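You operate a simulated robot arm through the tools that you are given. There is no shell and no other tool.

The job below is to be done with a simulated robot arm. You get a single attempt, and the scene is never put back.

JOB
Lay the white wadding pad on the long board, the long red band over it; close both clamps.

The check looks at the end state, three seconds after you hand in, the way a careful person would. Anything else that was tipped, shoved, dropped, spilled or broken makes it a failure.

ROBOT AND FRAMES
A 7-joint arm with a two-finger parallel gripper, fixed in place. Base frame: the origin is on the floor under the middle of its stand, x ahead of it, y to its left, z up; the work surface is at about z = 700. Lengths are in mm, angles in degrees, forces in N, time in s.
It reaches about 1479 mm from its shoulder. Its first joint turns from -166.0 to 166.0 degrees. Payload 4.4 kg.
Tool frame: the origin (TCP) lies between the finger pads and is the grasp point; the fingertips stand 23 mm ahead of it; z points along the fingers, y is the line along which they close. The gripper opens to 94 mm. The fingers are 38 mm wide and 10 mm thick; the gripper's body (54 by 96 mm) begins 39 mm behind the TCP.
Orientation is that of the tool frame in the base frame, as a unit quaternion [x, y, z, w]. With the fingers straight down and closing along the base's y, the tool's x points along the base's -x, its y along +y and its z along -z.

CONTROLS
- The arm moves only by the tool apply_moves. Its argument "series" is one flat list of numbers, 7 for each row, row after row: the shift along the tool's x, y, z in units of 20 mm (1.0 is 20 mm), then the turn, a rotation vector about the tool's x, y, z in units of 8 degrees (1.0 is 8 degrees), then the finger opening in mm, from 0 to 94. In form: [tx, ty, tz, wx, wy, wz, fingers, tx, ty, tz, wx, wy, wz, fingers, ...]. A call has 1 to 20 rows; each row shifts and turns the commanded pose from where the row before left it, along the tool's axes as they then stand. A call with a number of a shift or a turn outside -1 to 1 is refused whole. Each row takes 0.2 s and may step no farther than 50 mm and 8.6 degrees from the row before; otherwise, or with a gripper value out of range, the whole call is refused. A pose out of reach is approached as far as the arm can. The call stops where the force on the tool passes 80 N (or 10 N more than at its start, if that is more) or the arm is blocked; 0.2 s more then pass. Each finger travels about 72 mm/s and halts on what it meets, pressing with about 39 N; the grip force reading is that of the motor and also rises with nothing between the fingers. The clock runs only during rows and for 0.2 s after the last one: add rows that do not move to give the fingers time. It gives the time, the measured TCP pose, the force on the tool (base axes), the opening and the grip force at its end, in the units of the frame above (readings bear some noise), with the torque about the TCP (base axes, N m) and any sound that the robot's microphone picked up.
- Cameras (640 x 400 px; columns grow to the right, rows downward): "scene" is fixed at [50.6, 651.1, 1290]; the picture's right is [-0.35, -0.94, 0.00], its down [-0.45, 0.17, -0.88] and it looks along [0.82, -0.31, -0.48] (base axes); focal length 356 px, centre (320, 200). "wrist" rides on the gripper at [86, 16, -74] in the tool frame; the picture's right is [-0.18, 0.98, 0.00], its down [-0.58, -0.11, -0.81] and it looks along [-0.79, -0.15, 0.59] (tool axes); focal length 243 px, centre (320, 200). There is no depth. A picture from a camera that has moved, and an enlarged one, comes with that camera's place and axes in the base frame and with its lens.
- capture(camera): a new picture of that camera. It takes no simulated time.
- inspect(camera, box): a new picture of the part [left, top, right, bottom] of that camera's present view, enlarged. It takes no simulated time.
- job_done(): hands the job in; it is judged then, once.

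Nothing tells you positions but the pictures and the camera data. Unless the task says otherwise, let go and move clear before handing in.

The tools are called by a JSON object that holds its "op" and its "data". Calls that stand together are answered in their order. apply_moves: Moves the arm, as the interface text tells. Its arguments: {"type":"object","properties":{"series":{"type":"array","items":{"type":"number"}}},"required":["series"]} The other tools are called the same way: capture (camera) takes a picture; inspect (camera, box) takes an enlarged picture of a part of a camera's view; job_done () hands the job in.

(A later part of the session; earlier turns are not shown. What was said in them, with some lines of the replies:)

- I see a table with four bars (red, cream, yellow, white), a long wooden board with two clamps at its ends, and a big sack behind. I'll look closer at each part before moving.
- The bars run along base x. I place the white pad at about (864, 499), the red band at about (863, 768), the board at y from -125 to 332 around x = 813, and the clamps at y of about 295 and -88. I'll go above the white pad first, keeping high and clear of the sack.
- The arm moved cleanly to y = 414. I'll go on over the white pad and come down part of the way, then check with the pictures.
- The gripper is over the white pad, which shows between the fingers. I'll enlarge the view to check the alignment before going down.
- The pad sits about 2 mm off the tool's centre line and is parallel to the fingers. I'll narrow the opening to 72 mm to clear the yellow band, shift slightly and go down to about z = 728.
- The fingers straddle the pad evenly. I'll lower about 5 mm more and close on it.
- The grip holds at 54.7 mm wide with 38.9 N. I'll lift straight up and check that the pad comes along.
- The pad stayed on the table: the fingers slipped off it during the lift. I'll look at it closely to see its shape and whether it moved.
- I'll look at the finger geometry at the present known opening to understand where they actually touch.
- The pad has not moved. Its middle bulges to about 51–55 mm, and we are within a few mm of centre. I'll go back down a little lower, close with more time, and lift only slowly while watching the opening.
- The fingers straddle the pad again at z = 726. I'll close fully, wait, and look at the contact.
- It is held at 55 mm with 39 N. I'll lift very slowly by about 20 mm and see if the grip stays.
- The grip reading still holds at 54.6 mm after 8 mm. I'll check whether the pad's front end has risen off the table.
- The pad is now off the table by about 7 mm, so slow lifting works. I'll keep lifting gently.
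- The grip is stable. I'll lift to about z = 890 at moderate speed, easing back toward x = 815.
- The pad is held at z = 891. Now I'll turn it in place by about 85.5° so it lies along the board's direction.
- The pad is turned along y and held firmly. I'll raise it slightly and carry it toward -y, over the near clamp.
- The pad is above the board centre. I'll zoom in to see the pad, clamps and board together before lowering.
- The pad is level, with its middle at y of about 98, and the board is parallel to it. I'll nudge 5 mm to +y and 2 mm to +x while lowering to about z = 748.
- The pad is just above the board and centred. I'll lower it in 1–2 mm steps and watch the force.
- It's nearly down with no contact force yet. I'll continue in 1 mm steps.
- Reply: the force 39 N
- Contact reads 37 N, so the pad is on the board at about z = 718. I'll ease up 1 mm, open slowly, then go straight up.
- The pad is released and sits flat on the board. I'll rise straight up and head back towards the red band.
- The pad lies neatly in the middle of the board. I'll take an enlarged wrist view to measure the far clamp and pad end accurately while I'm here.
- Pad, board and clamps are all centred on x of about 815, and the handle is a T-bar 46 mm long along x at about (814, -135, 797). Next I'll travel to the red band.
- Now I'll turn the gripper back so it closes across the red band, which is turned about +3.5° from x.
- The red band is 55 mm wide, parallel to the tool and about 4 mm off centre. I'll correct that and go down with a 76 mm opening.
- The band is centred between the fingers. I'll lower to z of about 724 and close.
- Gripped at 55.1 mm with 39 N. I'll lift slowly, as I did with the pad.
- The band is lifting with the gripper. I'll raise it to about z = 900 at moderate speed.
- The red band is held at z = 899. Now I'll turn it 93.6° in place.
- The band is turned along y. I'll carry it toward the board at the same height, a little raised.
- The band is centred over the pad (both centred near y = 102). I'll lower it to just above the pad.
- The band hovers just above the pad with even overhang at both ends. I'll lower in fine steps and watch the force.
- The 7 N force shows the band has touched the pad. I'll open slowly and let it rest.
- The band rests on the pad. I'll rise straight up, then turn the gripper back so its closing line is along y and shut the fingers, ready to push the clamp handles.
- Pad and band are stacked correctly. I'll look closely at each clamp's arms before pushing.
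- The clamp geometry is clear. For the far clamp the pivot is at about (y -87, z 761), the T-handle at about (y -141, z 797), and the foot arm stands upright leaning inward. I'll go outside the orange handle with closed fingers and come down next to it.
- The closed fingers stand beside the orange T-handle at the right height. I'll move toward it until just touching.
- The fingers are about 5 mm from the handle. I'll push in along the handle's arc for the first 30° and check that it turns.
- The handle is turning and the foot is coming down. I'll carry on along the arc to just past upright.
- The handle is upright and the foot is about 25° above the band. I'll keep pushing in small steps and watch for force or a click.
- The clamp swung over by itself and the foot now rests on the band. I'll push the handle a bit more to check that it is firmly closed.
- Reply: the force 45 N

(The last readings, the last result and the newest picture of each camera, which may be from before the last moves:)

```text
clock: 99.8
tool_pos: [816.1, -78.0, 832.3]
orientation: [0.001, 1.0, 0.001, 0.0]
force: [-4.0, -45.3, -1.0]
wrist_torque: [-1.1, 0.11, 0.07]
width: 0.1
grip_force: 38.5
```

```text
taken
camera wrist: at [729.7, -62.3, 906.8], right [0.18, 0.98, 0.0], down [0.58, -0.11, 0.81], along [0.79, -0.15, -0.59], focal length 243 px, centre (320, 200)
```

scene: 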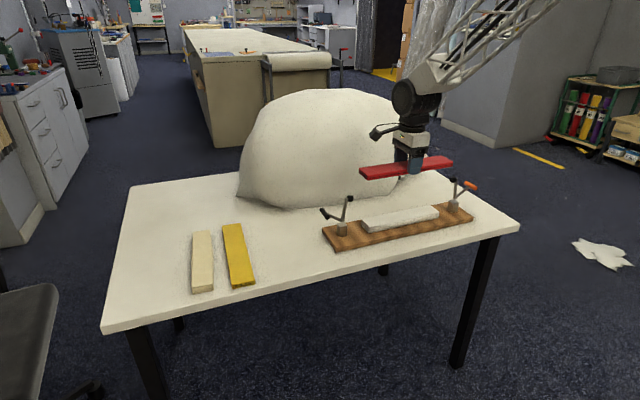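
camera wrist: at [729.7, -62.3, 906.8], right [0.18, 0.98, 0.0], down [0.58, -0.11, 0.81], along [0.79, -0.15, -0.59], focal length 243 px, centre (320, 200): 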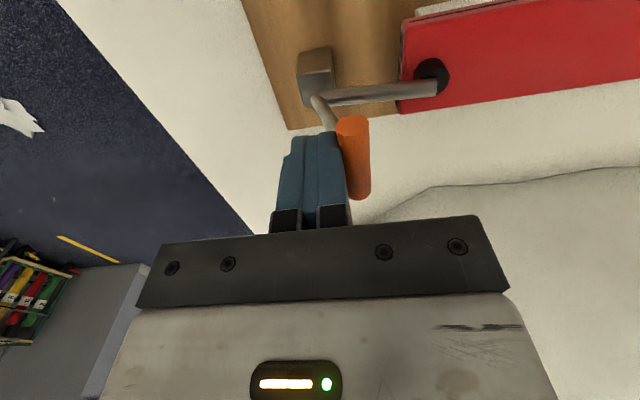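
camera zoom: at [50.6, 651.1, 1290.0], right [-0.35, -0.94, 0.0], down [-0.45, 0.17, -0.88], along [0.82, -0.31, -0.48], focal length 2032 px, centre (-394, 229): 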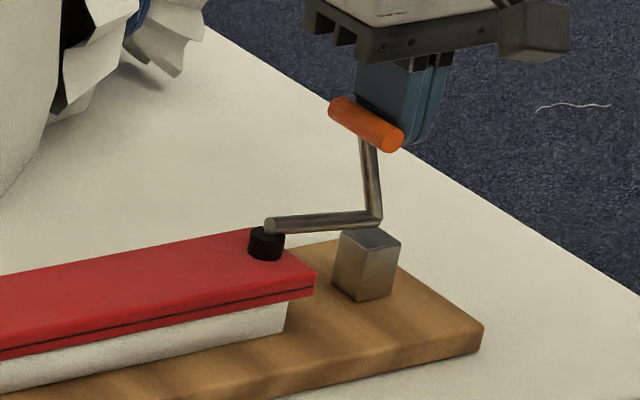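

There is a firm stop with 45 N on the handle and the foot presses the band. I'll back off and check that the clamp stays shut and the board hasn't moved.

{"op": "apply_moves", "data": {"series": [0, -0.1, 0, 0, 0, 0, 0, 0, -0.3, 0, 0, 0, 0, 0, 0, -0.5, 0, 0, 0, 0, 0, 0, -0.5, -0.3, 0, 0, 0, 0, 0, -0.3, -0.6, 0, 0, 0, 0, 0, 0, -1, 0, 0, 0, 0, 0, 0, -1, 0, 0, 0, 0, 0, 0, -1, 0, 0, 0, 0, 0, 0, 0, 0, 0, 0, 0]}}

{"op": "inspect", "data": {"camera": "scene", "box": [310, 150, 490, 262]}}

{"op": "inspect", "data": {"camera": "scene", "box": [420, 165, 480, 215]}}

```text
clock: 101.8
tool_pos: [816.2, -111.4, 910.7]
orientation: [0.0, 1.0, 0.0, 0.0]
force: [0.0, -0.3, -0.6]
wrist_torque: [-0.01, -0.01, 0.0]
width: 0.0
grip_force: 39.0
```

```text
3.56 times, centred on (400, 206) of scene
camera zoom: at [50.6, 651.1, 1290.0], right [-0.35, -0.94, 0.0], down [-0.45, 0.17, -0.88], along [0.82, -0.31, -0.48], focal length 1265 px, centre (36, 179)
```

zoom: 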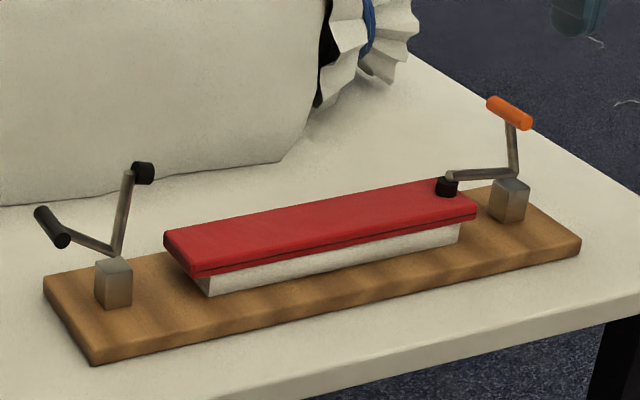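

```text
8.00 times, centred on (450, 190) of scene
camera zoom: at [50.6, 651.1, 1290.0], right [-0.35, -0.94, 0.0], down [-0.45, 0.17, -0.88], along [0.82, -0.31, -0.48], focal length 2846 px, centre (-720, 280)
```

zoom: 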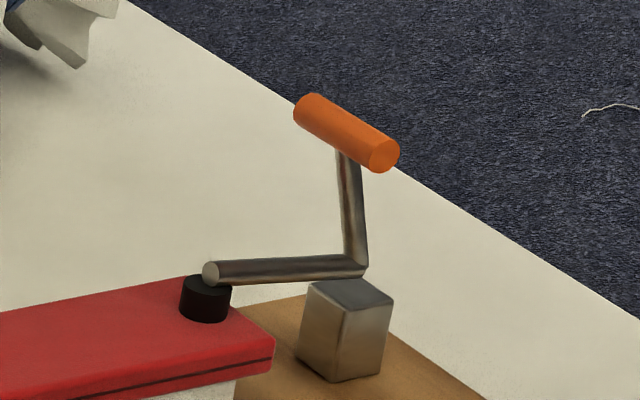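

The far clamp is shut and holding, with its foot on the band, and the board has not moved. Now I'll go to the near clamp, passing high, to y of about 390 outside the black handle.

{"op": "apply_moves", "data": {"series": [0, 0.5, -0.5, 0, 0, 0, 0, 0, 1, -0.5, 0, 0, 0, 0, 0, 1, 0, 0, 0, 0, 0, 0, 1, 0, 0, 0, 0, 0, 0, 1, 0, 0, 0, 0, 0, 0, 1, 0, 0, 0, 0, 0, 0, 1, 0, 0, 0, 0, 0, 0, 1, 0, 0, 0, 0, 0, 0, 1, 0, 0, 0, 0, 0, 0, 1, 0, 0, 0, 0, 0, 0, 1, 0, 0, 0, 0, 0, 0, 1, 0, 0, 0, 0, 0, 0, 1, 0, 0, 0, 0, 0, 0, 1, 0, 0, 0, 0, 0, 0, 1, 0, 0, 0, 0, 0, 0, 1, 0, 0, 0, 0, 0, 0, 1, 0, 0, 0, 0, 0, 0, 1, 0, 0, 0, 0, 0, 0, 1, 0, 0, 0, 0, 0, 0, 1, 0, 0, 0, 0, 0]}}

{"op": "apply_moves", "data": {"series": [0, 1, 0, 0, 0, 0, 0, 0, 1, 0, 0, 0, 0, 0, 0, 1, 0, 0, 0, 0, 0, 0, 1, 0, 0, 0, 0, 0, 0, 1, 0, 0, 0, 0, 0, 0, 0.6, 0, 0, 0, 0, 0, 0, 0, 0, 0, 0, 0, 0]}}

{"op": "capture", "data": {"camera": "scene"}}

{"op": "capture", "data": {"camera": "wrist"}}

```text
clock: 106.0
tool_pos: [816.7, 279.9, 930.7]
orientation: [0.0, 1.0, 0.0, 0.0]
force: [0.4, -0.3, 0.3]
wrist_torque: [0.03, 0.0, 0.0]
width: 0.2
grip_force: 39.4
```

```text
clock: 107.6
tool_pos: [816.1, 391.3, 928.5]
orientation: [-0.001, 1.0, -0.001, 0.0]
force: [0.4, 0.1, 0.6]
wrist_torque: [0.0, -0.01, -0.02]
width: 0.1
grip_force: 38.7
```

```text
taken
```

scene: 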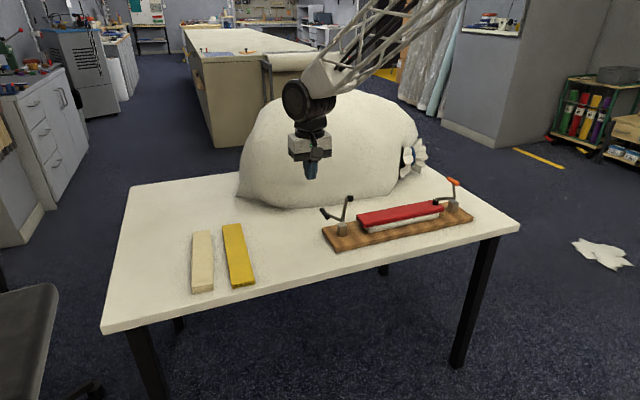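

```text
taken
camera wrist: at [729.8, 406.9, 1003.9], right [0.18, 0.98, 0.0], down [0.58, -0.11, 0.81], along [0.79, -0.15, -0.59], focal length 243 px, centre (320, 200)
```

wrist: 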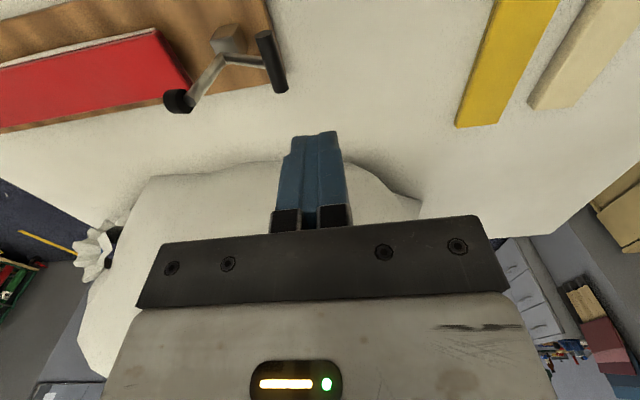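

The handle is at about y = 350, as expected. I'll go down beside it to z of about 807.

{"op": "apply_moves", "data": {"series": [0, 0, 0.5, 0, 0, 0, 0, 0, 0, 1, 0, 0, 0, 0, 0, 0, 1, 0, 0, 0, 0, 0, 0, 1, 0, 0, 0, 0, 0, 0, 1, 0, 0, 0, 0, 0, 0, 1, 0, 0, 0, 0, 0, 0, 0.55, 0, 0, 0, 0, 0, 0, 0, 0, 0, 0, 0, 0, -0.25, 0, 0, 0, 0, 0, 0, -0.25, 0, 0, 0, 0, 0, 0, -0.25, 0, 0, 0, 0, 0, 0, 0, 0, 0, 0, 0, 0]}}

{"op": "capture", "data": {"camera": "wrist"}}

{"op": "inspect", "data": {"camera": "scene", "box": [290, 150, 390, 250]}}

```text
clock: 110.2
tool_pos: [815.5, 377.0, 809.2]
orientation: [0.0, 1.0, 0.0, 0.0]
force: [0.2, -0.2, 0.1]
wrist_torque: [0.03, 0.01, 0.0]
width: 0.0
grip_force: 38.9
```

```text
taken
camera wrist: at [729.8, 391.9, 883.4], right [0.18, 0.98, 0.0], down [0.58, -0.11, 0.81], along [0.79, -0.15, -0.59], focal length 243 px, centre (320, 200)
```

wrist: 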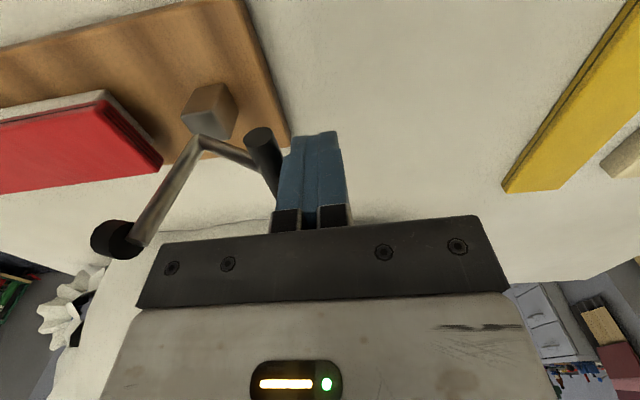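

```text
4.00 times, centred on (340, 200) of scene
camera zoom: at [50.6, 651.1, 1290.0], right [-0.35, -0.94, 0.0], down [-0.45, 0.17, -0.88], along [0.82, -0.31, -0.48], focal length 1423 px, centre (240, 200)
```

zoom: 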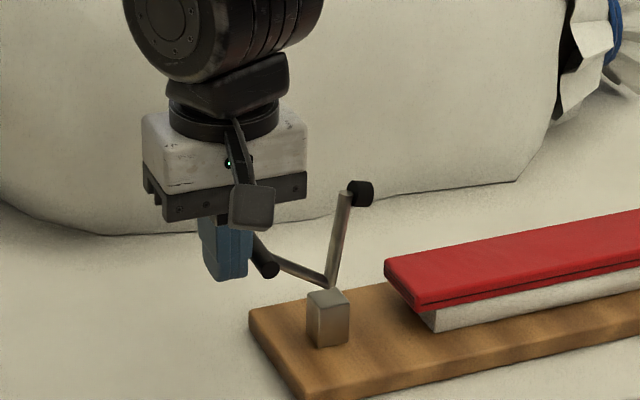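

The fingers are about 9 mm from the black handle. I'll push along the mirrored arc for the first 30°.

{"op": "apply_moves", "data": {"series": [0, -0.2, 0, 0, 0, 0, 0, 0, -0.22, 0, 0, 0, 0, 0, 0, -0.165, -0.22, 0, 0, 0, 0, 0, -0.185, -0.2, 0, 0, 0, 0, 0, -0.2, -0.185, 0, 0, 0, 0, 0, -0.22, -0.165, 0, 0, 0, 0, 0, -0.228, -0.145, 0, 0, 0, 0, 0, -0.243, -0.125, 0, 0, 0, 0]}}

{"op": "capture", "data": {"camera": "wrist"}}

{"op": "inspect", "data": {"camera": "scene", "box": [290, 150, 390, 250]}}

```text
clock: 112.0
tool_pos: [816.1, 343.0, 829.4]
orientation: [0.0, 1.0, 0.0, 0.0]
force: [0.4, 1.0, 0.1]
wrist_torque: [0.02, 0.01, 0.02]
width: 0.0
grip_force: 39.1
```

```text
taken
camera wrist: at [729.5, 358.4, 903.8], right [0.18, 0.98, 0.0], down [0.58, -0.11, 0.81], along [0.79, -0.15, -0.59], focal length 243 px, centre (320, 200)
```

wrist: 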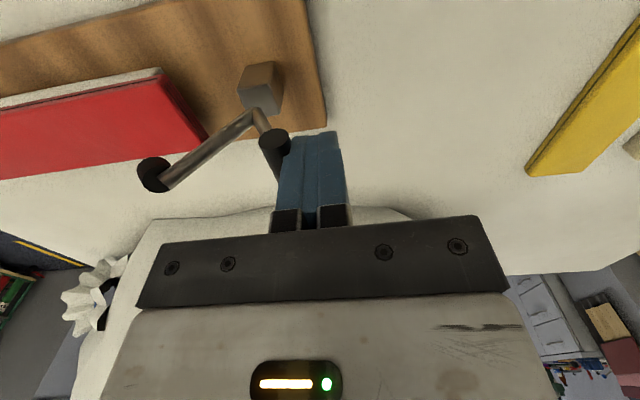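

```text
4.00 times, centred on (340, 200) of scene
camera zoom: at [50.6, 651.1, 1290.0], right [-0.35, -0.94, 0.0], down [-0.45, 0.17, -0.88], along [0.82, -0.31, -0.48], focal length 1423 px, centre (240, 200)
```

zoom: 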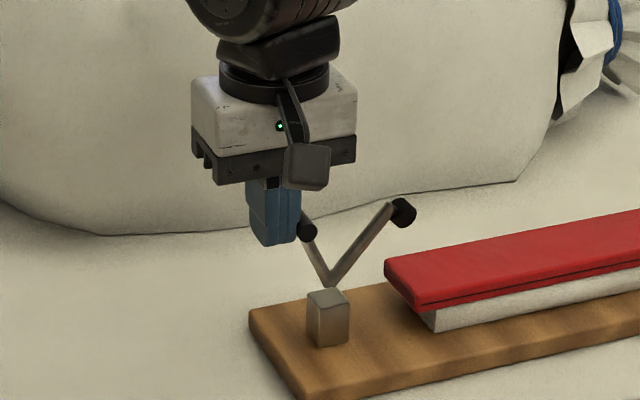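

The near clamp is turning nicely. I'll continue along the arc to upright.

{"op": "apply_moves", "data": {"series": [0, -0.25, -0.105, 0, 0, 0, 0, 0, -0.26, -0.085, 0, 0, 0, 0, 0, -0.268, -0.06, 0, 0, 0, 0, 0, -0.272, -0.035, 0, 0, 0, 0, 0, -0.27, -0.01, 0, 0, 0, 0]}}

{"op": "inspect", "data": {"camera": "scene", "box": [290, 150, 390, 250]}}

{"op": "capture", "data": {"camera": "wrist"}}

```text
clock: 113.2
tool_pos: [815.8, 317.5, 836.3]
orientation: [0.0, 1.0, 0.0, 0.001]
force: [0.0, 0.1, 0.7]
wrist_torque: [-0.01, 0.03, 0.02]
width: 0.2
grip_force: 38.8
```

```text
4.00 times, centred on (340, 200) of scene
camera zoom: at [50.6, 651.1, 1290.0], right [-0.35, -0.94, 0.0], down [-0.45, 0.17, -0.88], along [0.82, -0.31, -0.48], focal length 1423 px, centre (240, 200)
```

zoom: 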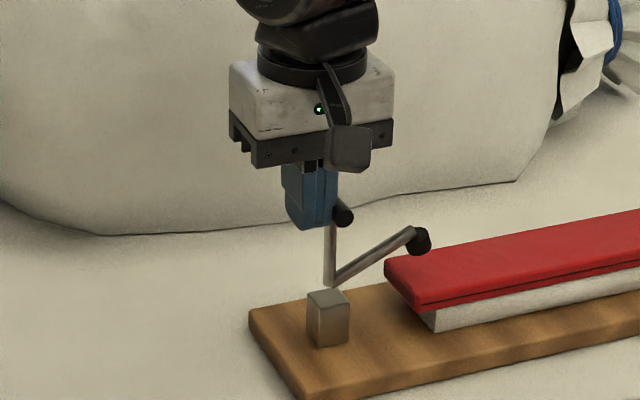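

```text
taken
camera wrist: at [730.0, 332.3, 910.7], right [0.18, 0.98, 0.0], down [0.58, -0.11, 0.81], along [0.79, -0.15, -0.59], focal length 243 px, centre (320, 200)
```

wrist: 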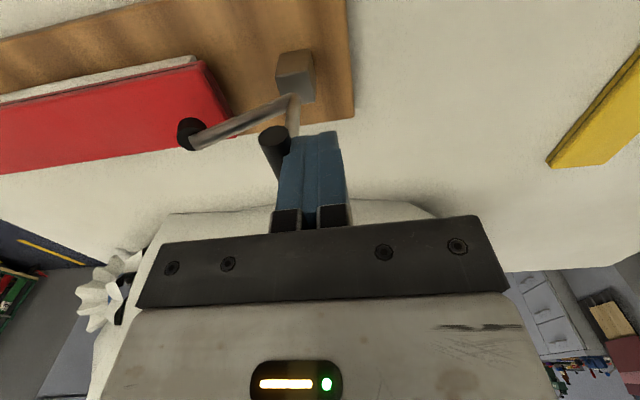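

The handle is upright and the foot is about 25° above the band. I'll push on past upright.

{"op": "apply_moves", "data": {"series": [0, -0.27, 0.01, 0, 0, 0, 0, 0, -0.27, 0.03, 0, 0, 0, 0, 0, -0.26, 0.04, 0, 0, 0, 0, 0, 0, 0, 0, 0, 0, 0]}}

{"op": "inspect", "data": {"camera": "scene", "box": [290, 150, 390, 250]}}

{"op": "capture", "data": {"camera": "wrist"}}

```text
clock: 114.2
tool_pos: [816.0, 299.9, 834.8]
orientation: [0.001, 1.0, 0.0, -0.001]
force: [-0.7, -0.4, -0.4]
wrist_torque: [0.0, -0.01, 0.0]
width: 0.1
grip_force: 39.1
```

```text
4.00 times, centred on (340, 200) of scene
camera zoom: at [50.6, 651.1, 1290.0], right [-0.35, -0.94, 0.0], down [-0.45, 0.17, -0.88], along [0.82, -0.31, -0.48], focal length 1423 px, centre (240, 200)
```

zoom: 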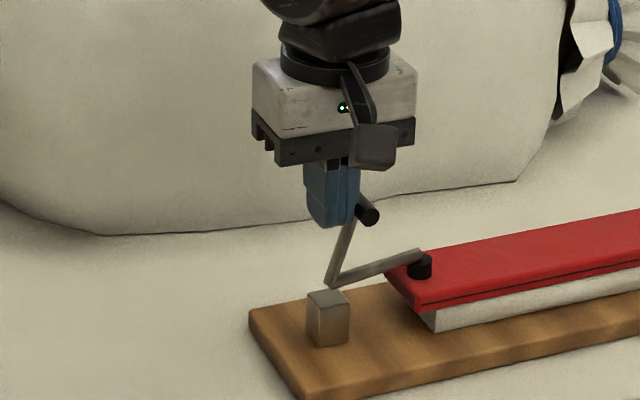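

```text
taken
camera wrist: at [730.0, 316.3, 908.9], right [0.18, 0.98, 0.0], down [0.58, -0.11, 0.81], along [0.79, -0.15, -0.59], focal length 243 px, centre (320, 200)
```

wrist: 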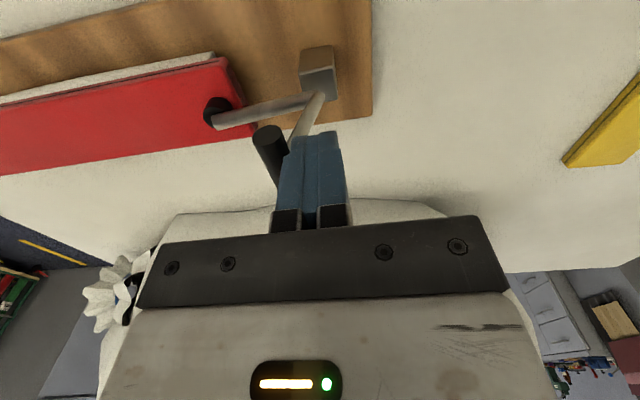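

The foot dropped onto the band. I'll press the handle lightly to confirm it's firmly seated.

{"op": "apply_moves", "data": {"series": [0, -0.2, 0, 0, 0, 0, 0, 0, -0.1, 0, 0, 0, 0, 0, 0, 0, 0, 0, 0, 0, 0]}}

{"op": "inspect", "data": {"camera": "scene", "box": [310, 150, 490, 262]}}

```text
clock: 115.0
tool_pos: [815.2, 297.5, 835.5]
orientation: [-0.001, 1.0, -0.001, 0.001]
force: [1.0, 62.8, -4.0]
wrist_torque: [1.46, -0.09, -0.11]
width: 0.1
grip_force: 38.9
```

```text
3.56 times, centred on (400, 206) of scene
camera zoom: at [50.6, 651.1, 1290.0], right [-0.35, -0.94, 0.0], down [-0.45, 0.17, -0.88], along [0.82, -0.31, -0.48], focal length 1265 px, centre (36, 179)
```

zoom: 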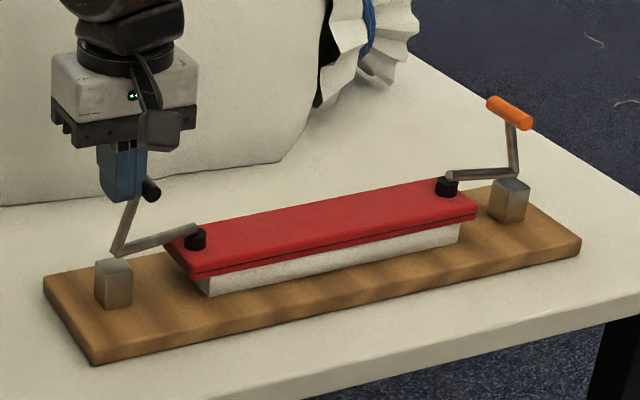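

It is firmly seated (63 N of resistance) and the board hasn't moved. I'll back off outward, then rise clear.

{"op": "apply_moves", "data": {"series": [0, 0.1, 0, 0, 0, 0, 0, 0, 0.3, 0, 0, 0, 0, 0, 0, 0.5, 0, 0, 0, 0, 0, 0, 0.5, -0.3, 0, 0, 0, 0, 0, 0.3, -0.6, 0, 0, 0, 0, 0, 0, -1, 0, 0, 0, 0, 0, 0, -1, 0, 0, 0, 0, 0, 0, -1, 0, 0, 0, 0, 0, 0, -1, 0, 0, 0, 0, 0, 0, -1, 0, 0, 0, 0, 0, 0, -1, 0, 0, 0, 0, 0, 0, 0, 0, 0, 0, 0]}}

{"op": "inspect", "data": {"camera": "scene", "box": [310, 150, 490, 262]}}

{"op": "inspect", "data": {"camera": "scene", "box": [325, 190, 389, 240]}}

{"op": "capture", "data": {"camera": "scene"}}

{"op": "capture", "data": {"camera": "wrist"}}

```text
clock: 117.6
tool_pos: [816.9, 327.8, 971.6]
orientation: [0.0, 1.0, -0.001, 0.0]
force: [0.1, -0.2, -0.2]
wrist_torque: [0.04, 0.0, 0.04]
width: 0.1
grip_force: 39.3
```

```text
3.56 times, centred on (400, 206) of scene
camera zoom: at [50.6, 651.1, 1290.0], right [-0.35, -0.94, 0.0], down [-0.45, 0.17, -0.88], along [0.82, -0.31, -0.48], focal length 1265 px, centre (36, 179)
```

zoom: 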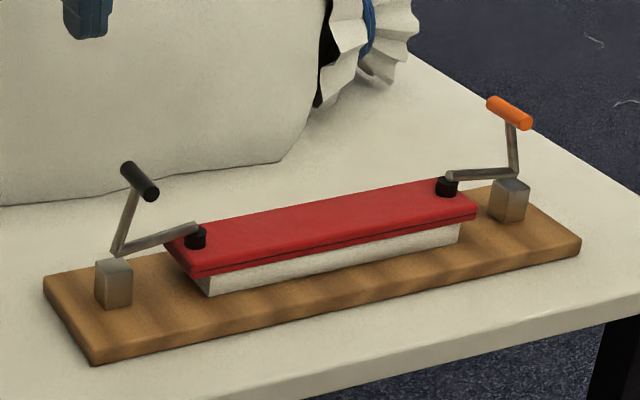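

```text
8.00 times, centred on (357, 215) of scene
camera zoom: at [50.6, 651.1, 1290.0], right [-0.35, -0.94, 0.0], down [-0.45, 0.17, -0.88], along [0.82, -0.31, -0.48], focal length 2846 px, centre (24, 80)
```

zoom: 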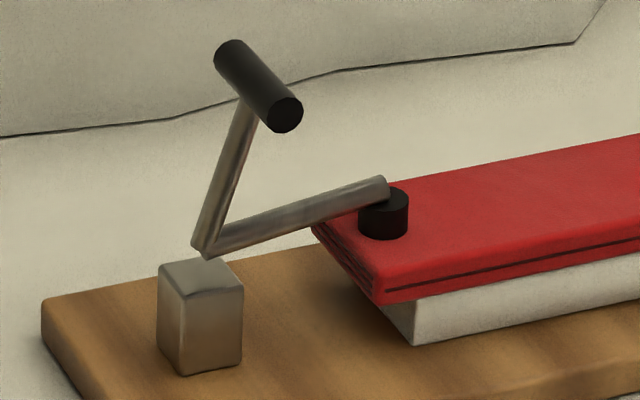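

```text
taken
```

scene: 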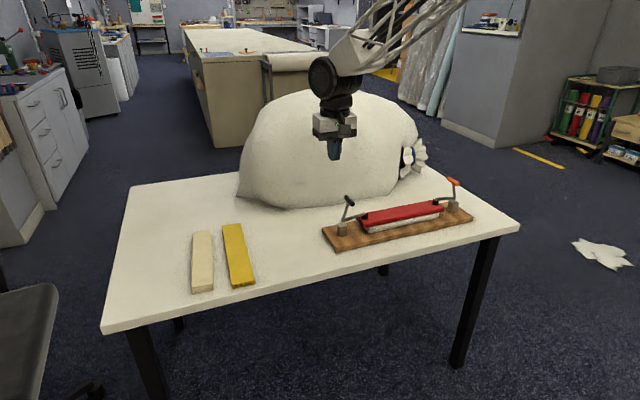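

```text
taken
camera wrist: at [729.6, 344.2, 1046.4], right [0.18, 0.98, 0.0], down [0.58, -0.11, 0.81], along [0.79, -0.15, -0.59], focal length 243 px, centre (320, 200)
```

wrist: 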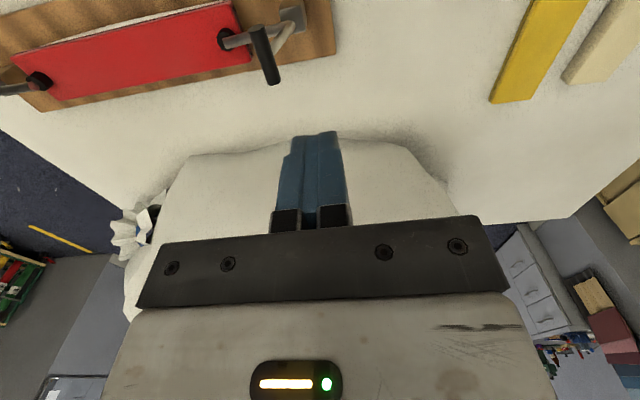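

Both clamps are shut with their feet pressing the red band. The band lies squarely on the white pad, the pad is centred on the board, and the cream and yellow bars and the sack are where they started. The gripper is empty and well clear, so I'm handing in.

{"op": "job_done", "data": {}}

```text
The job is handed in.
```

The job is done and handed in. The white wadding pad lies centred on the long board, the red band lies squarely over it, and both clamps are closed.

- **Clamps:** Each foot presses on the band near one end. I pushed each handle against its stop with about 45 N (far clamp) and 63 N (near clamp), and both stayed shut when I backed off. The microphone reported no click, so I judged them closed from the pictures and the force.
- **First grip on the pad:** The fingers slipped off it during my first, faster lift. The pad stayed where it was on the table, and a slower lift worked.
- **Everything else:** The board, the sack and the cream and yellow bars looked unmoved in the last pictures. The gripper is empty and well clear.
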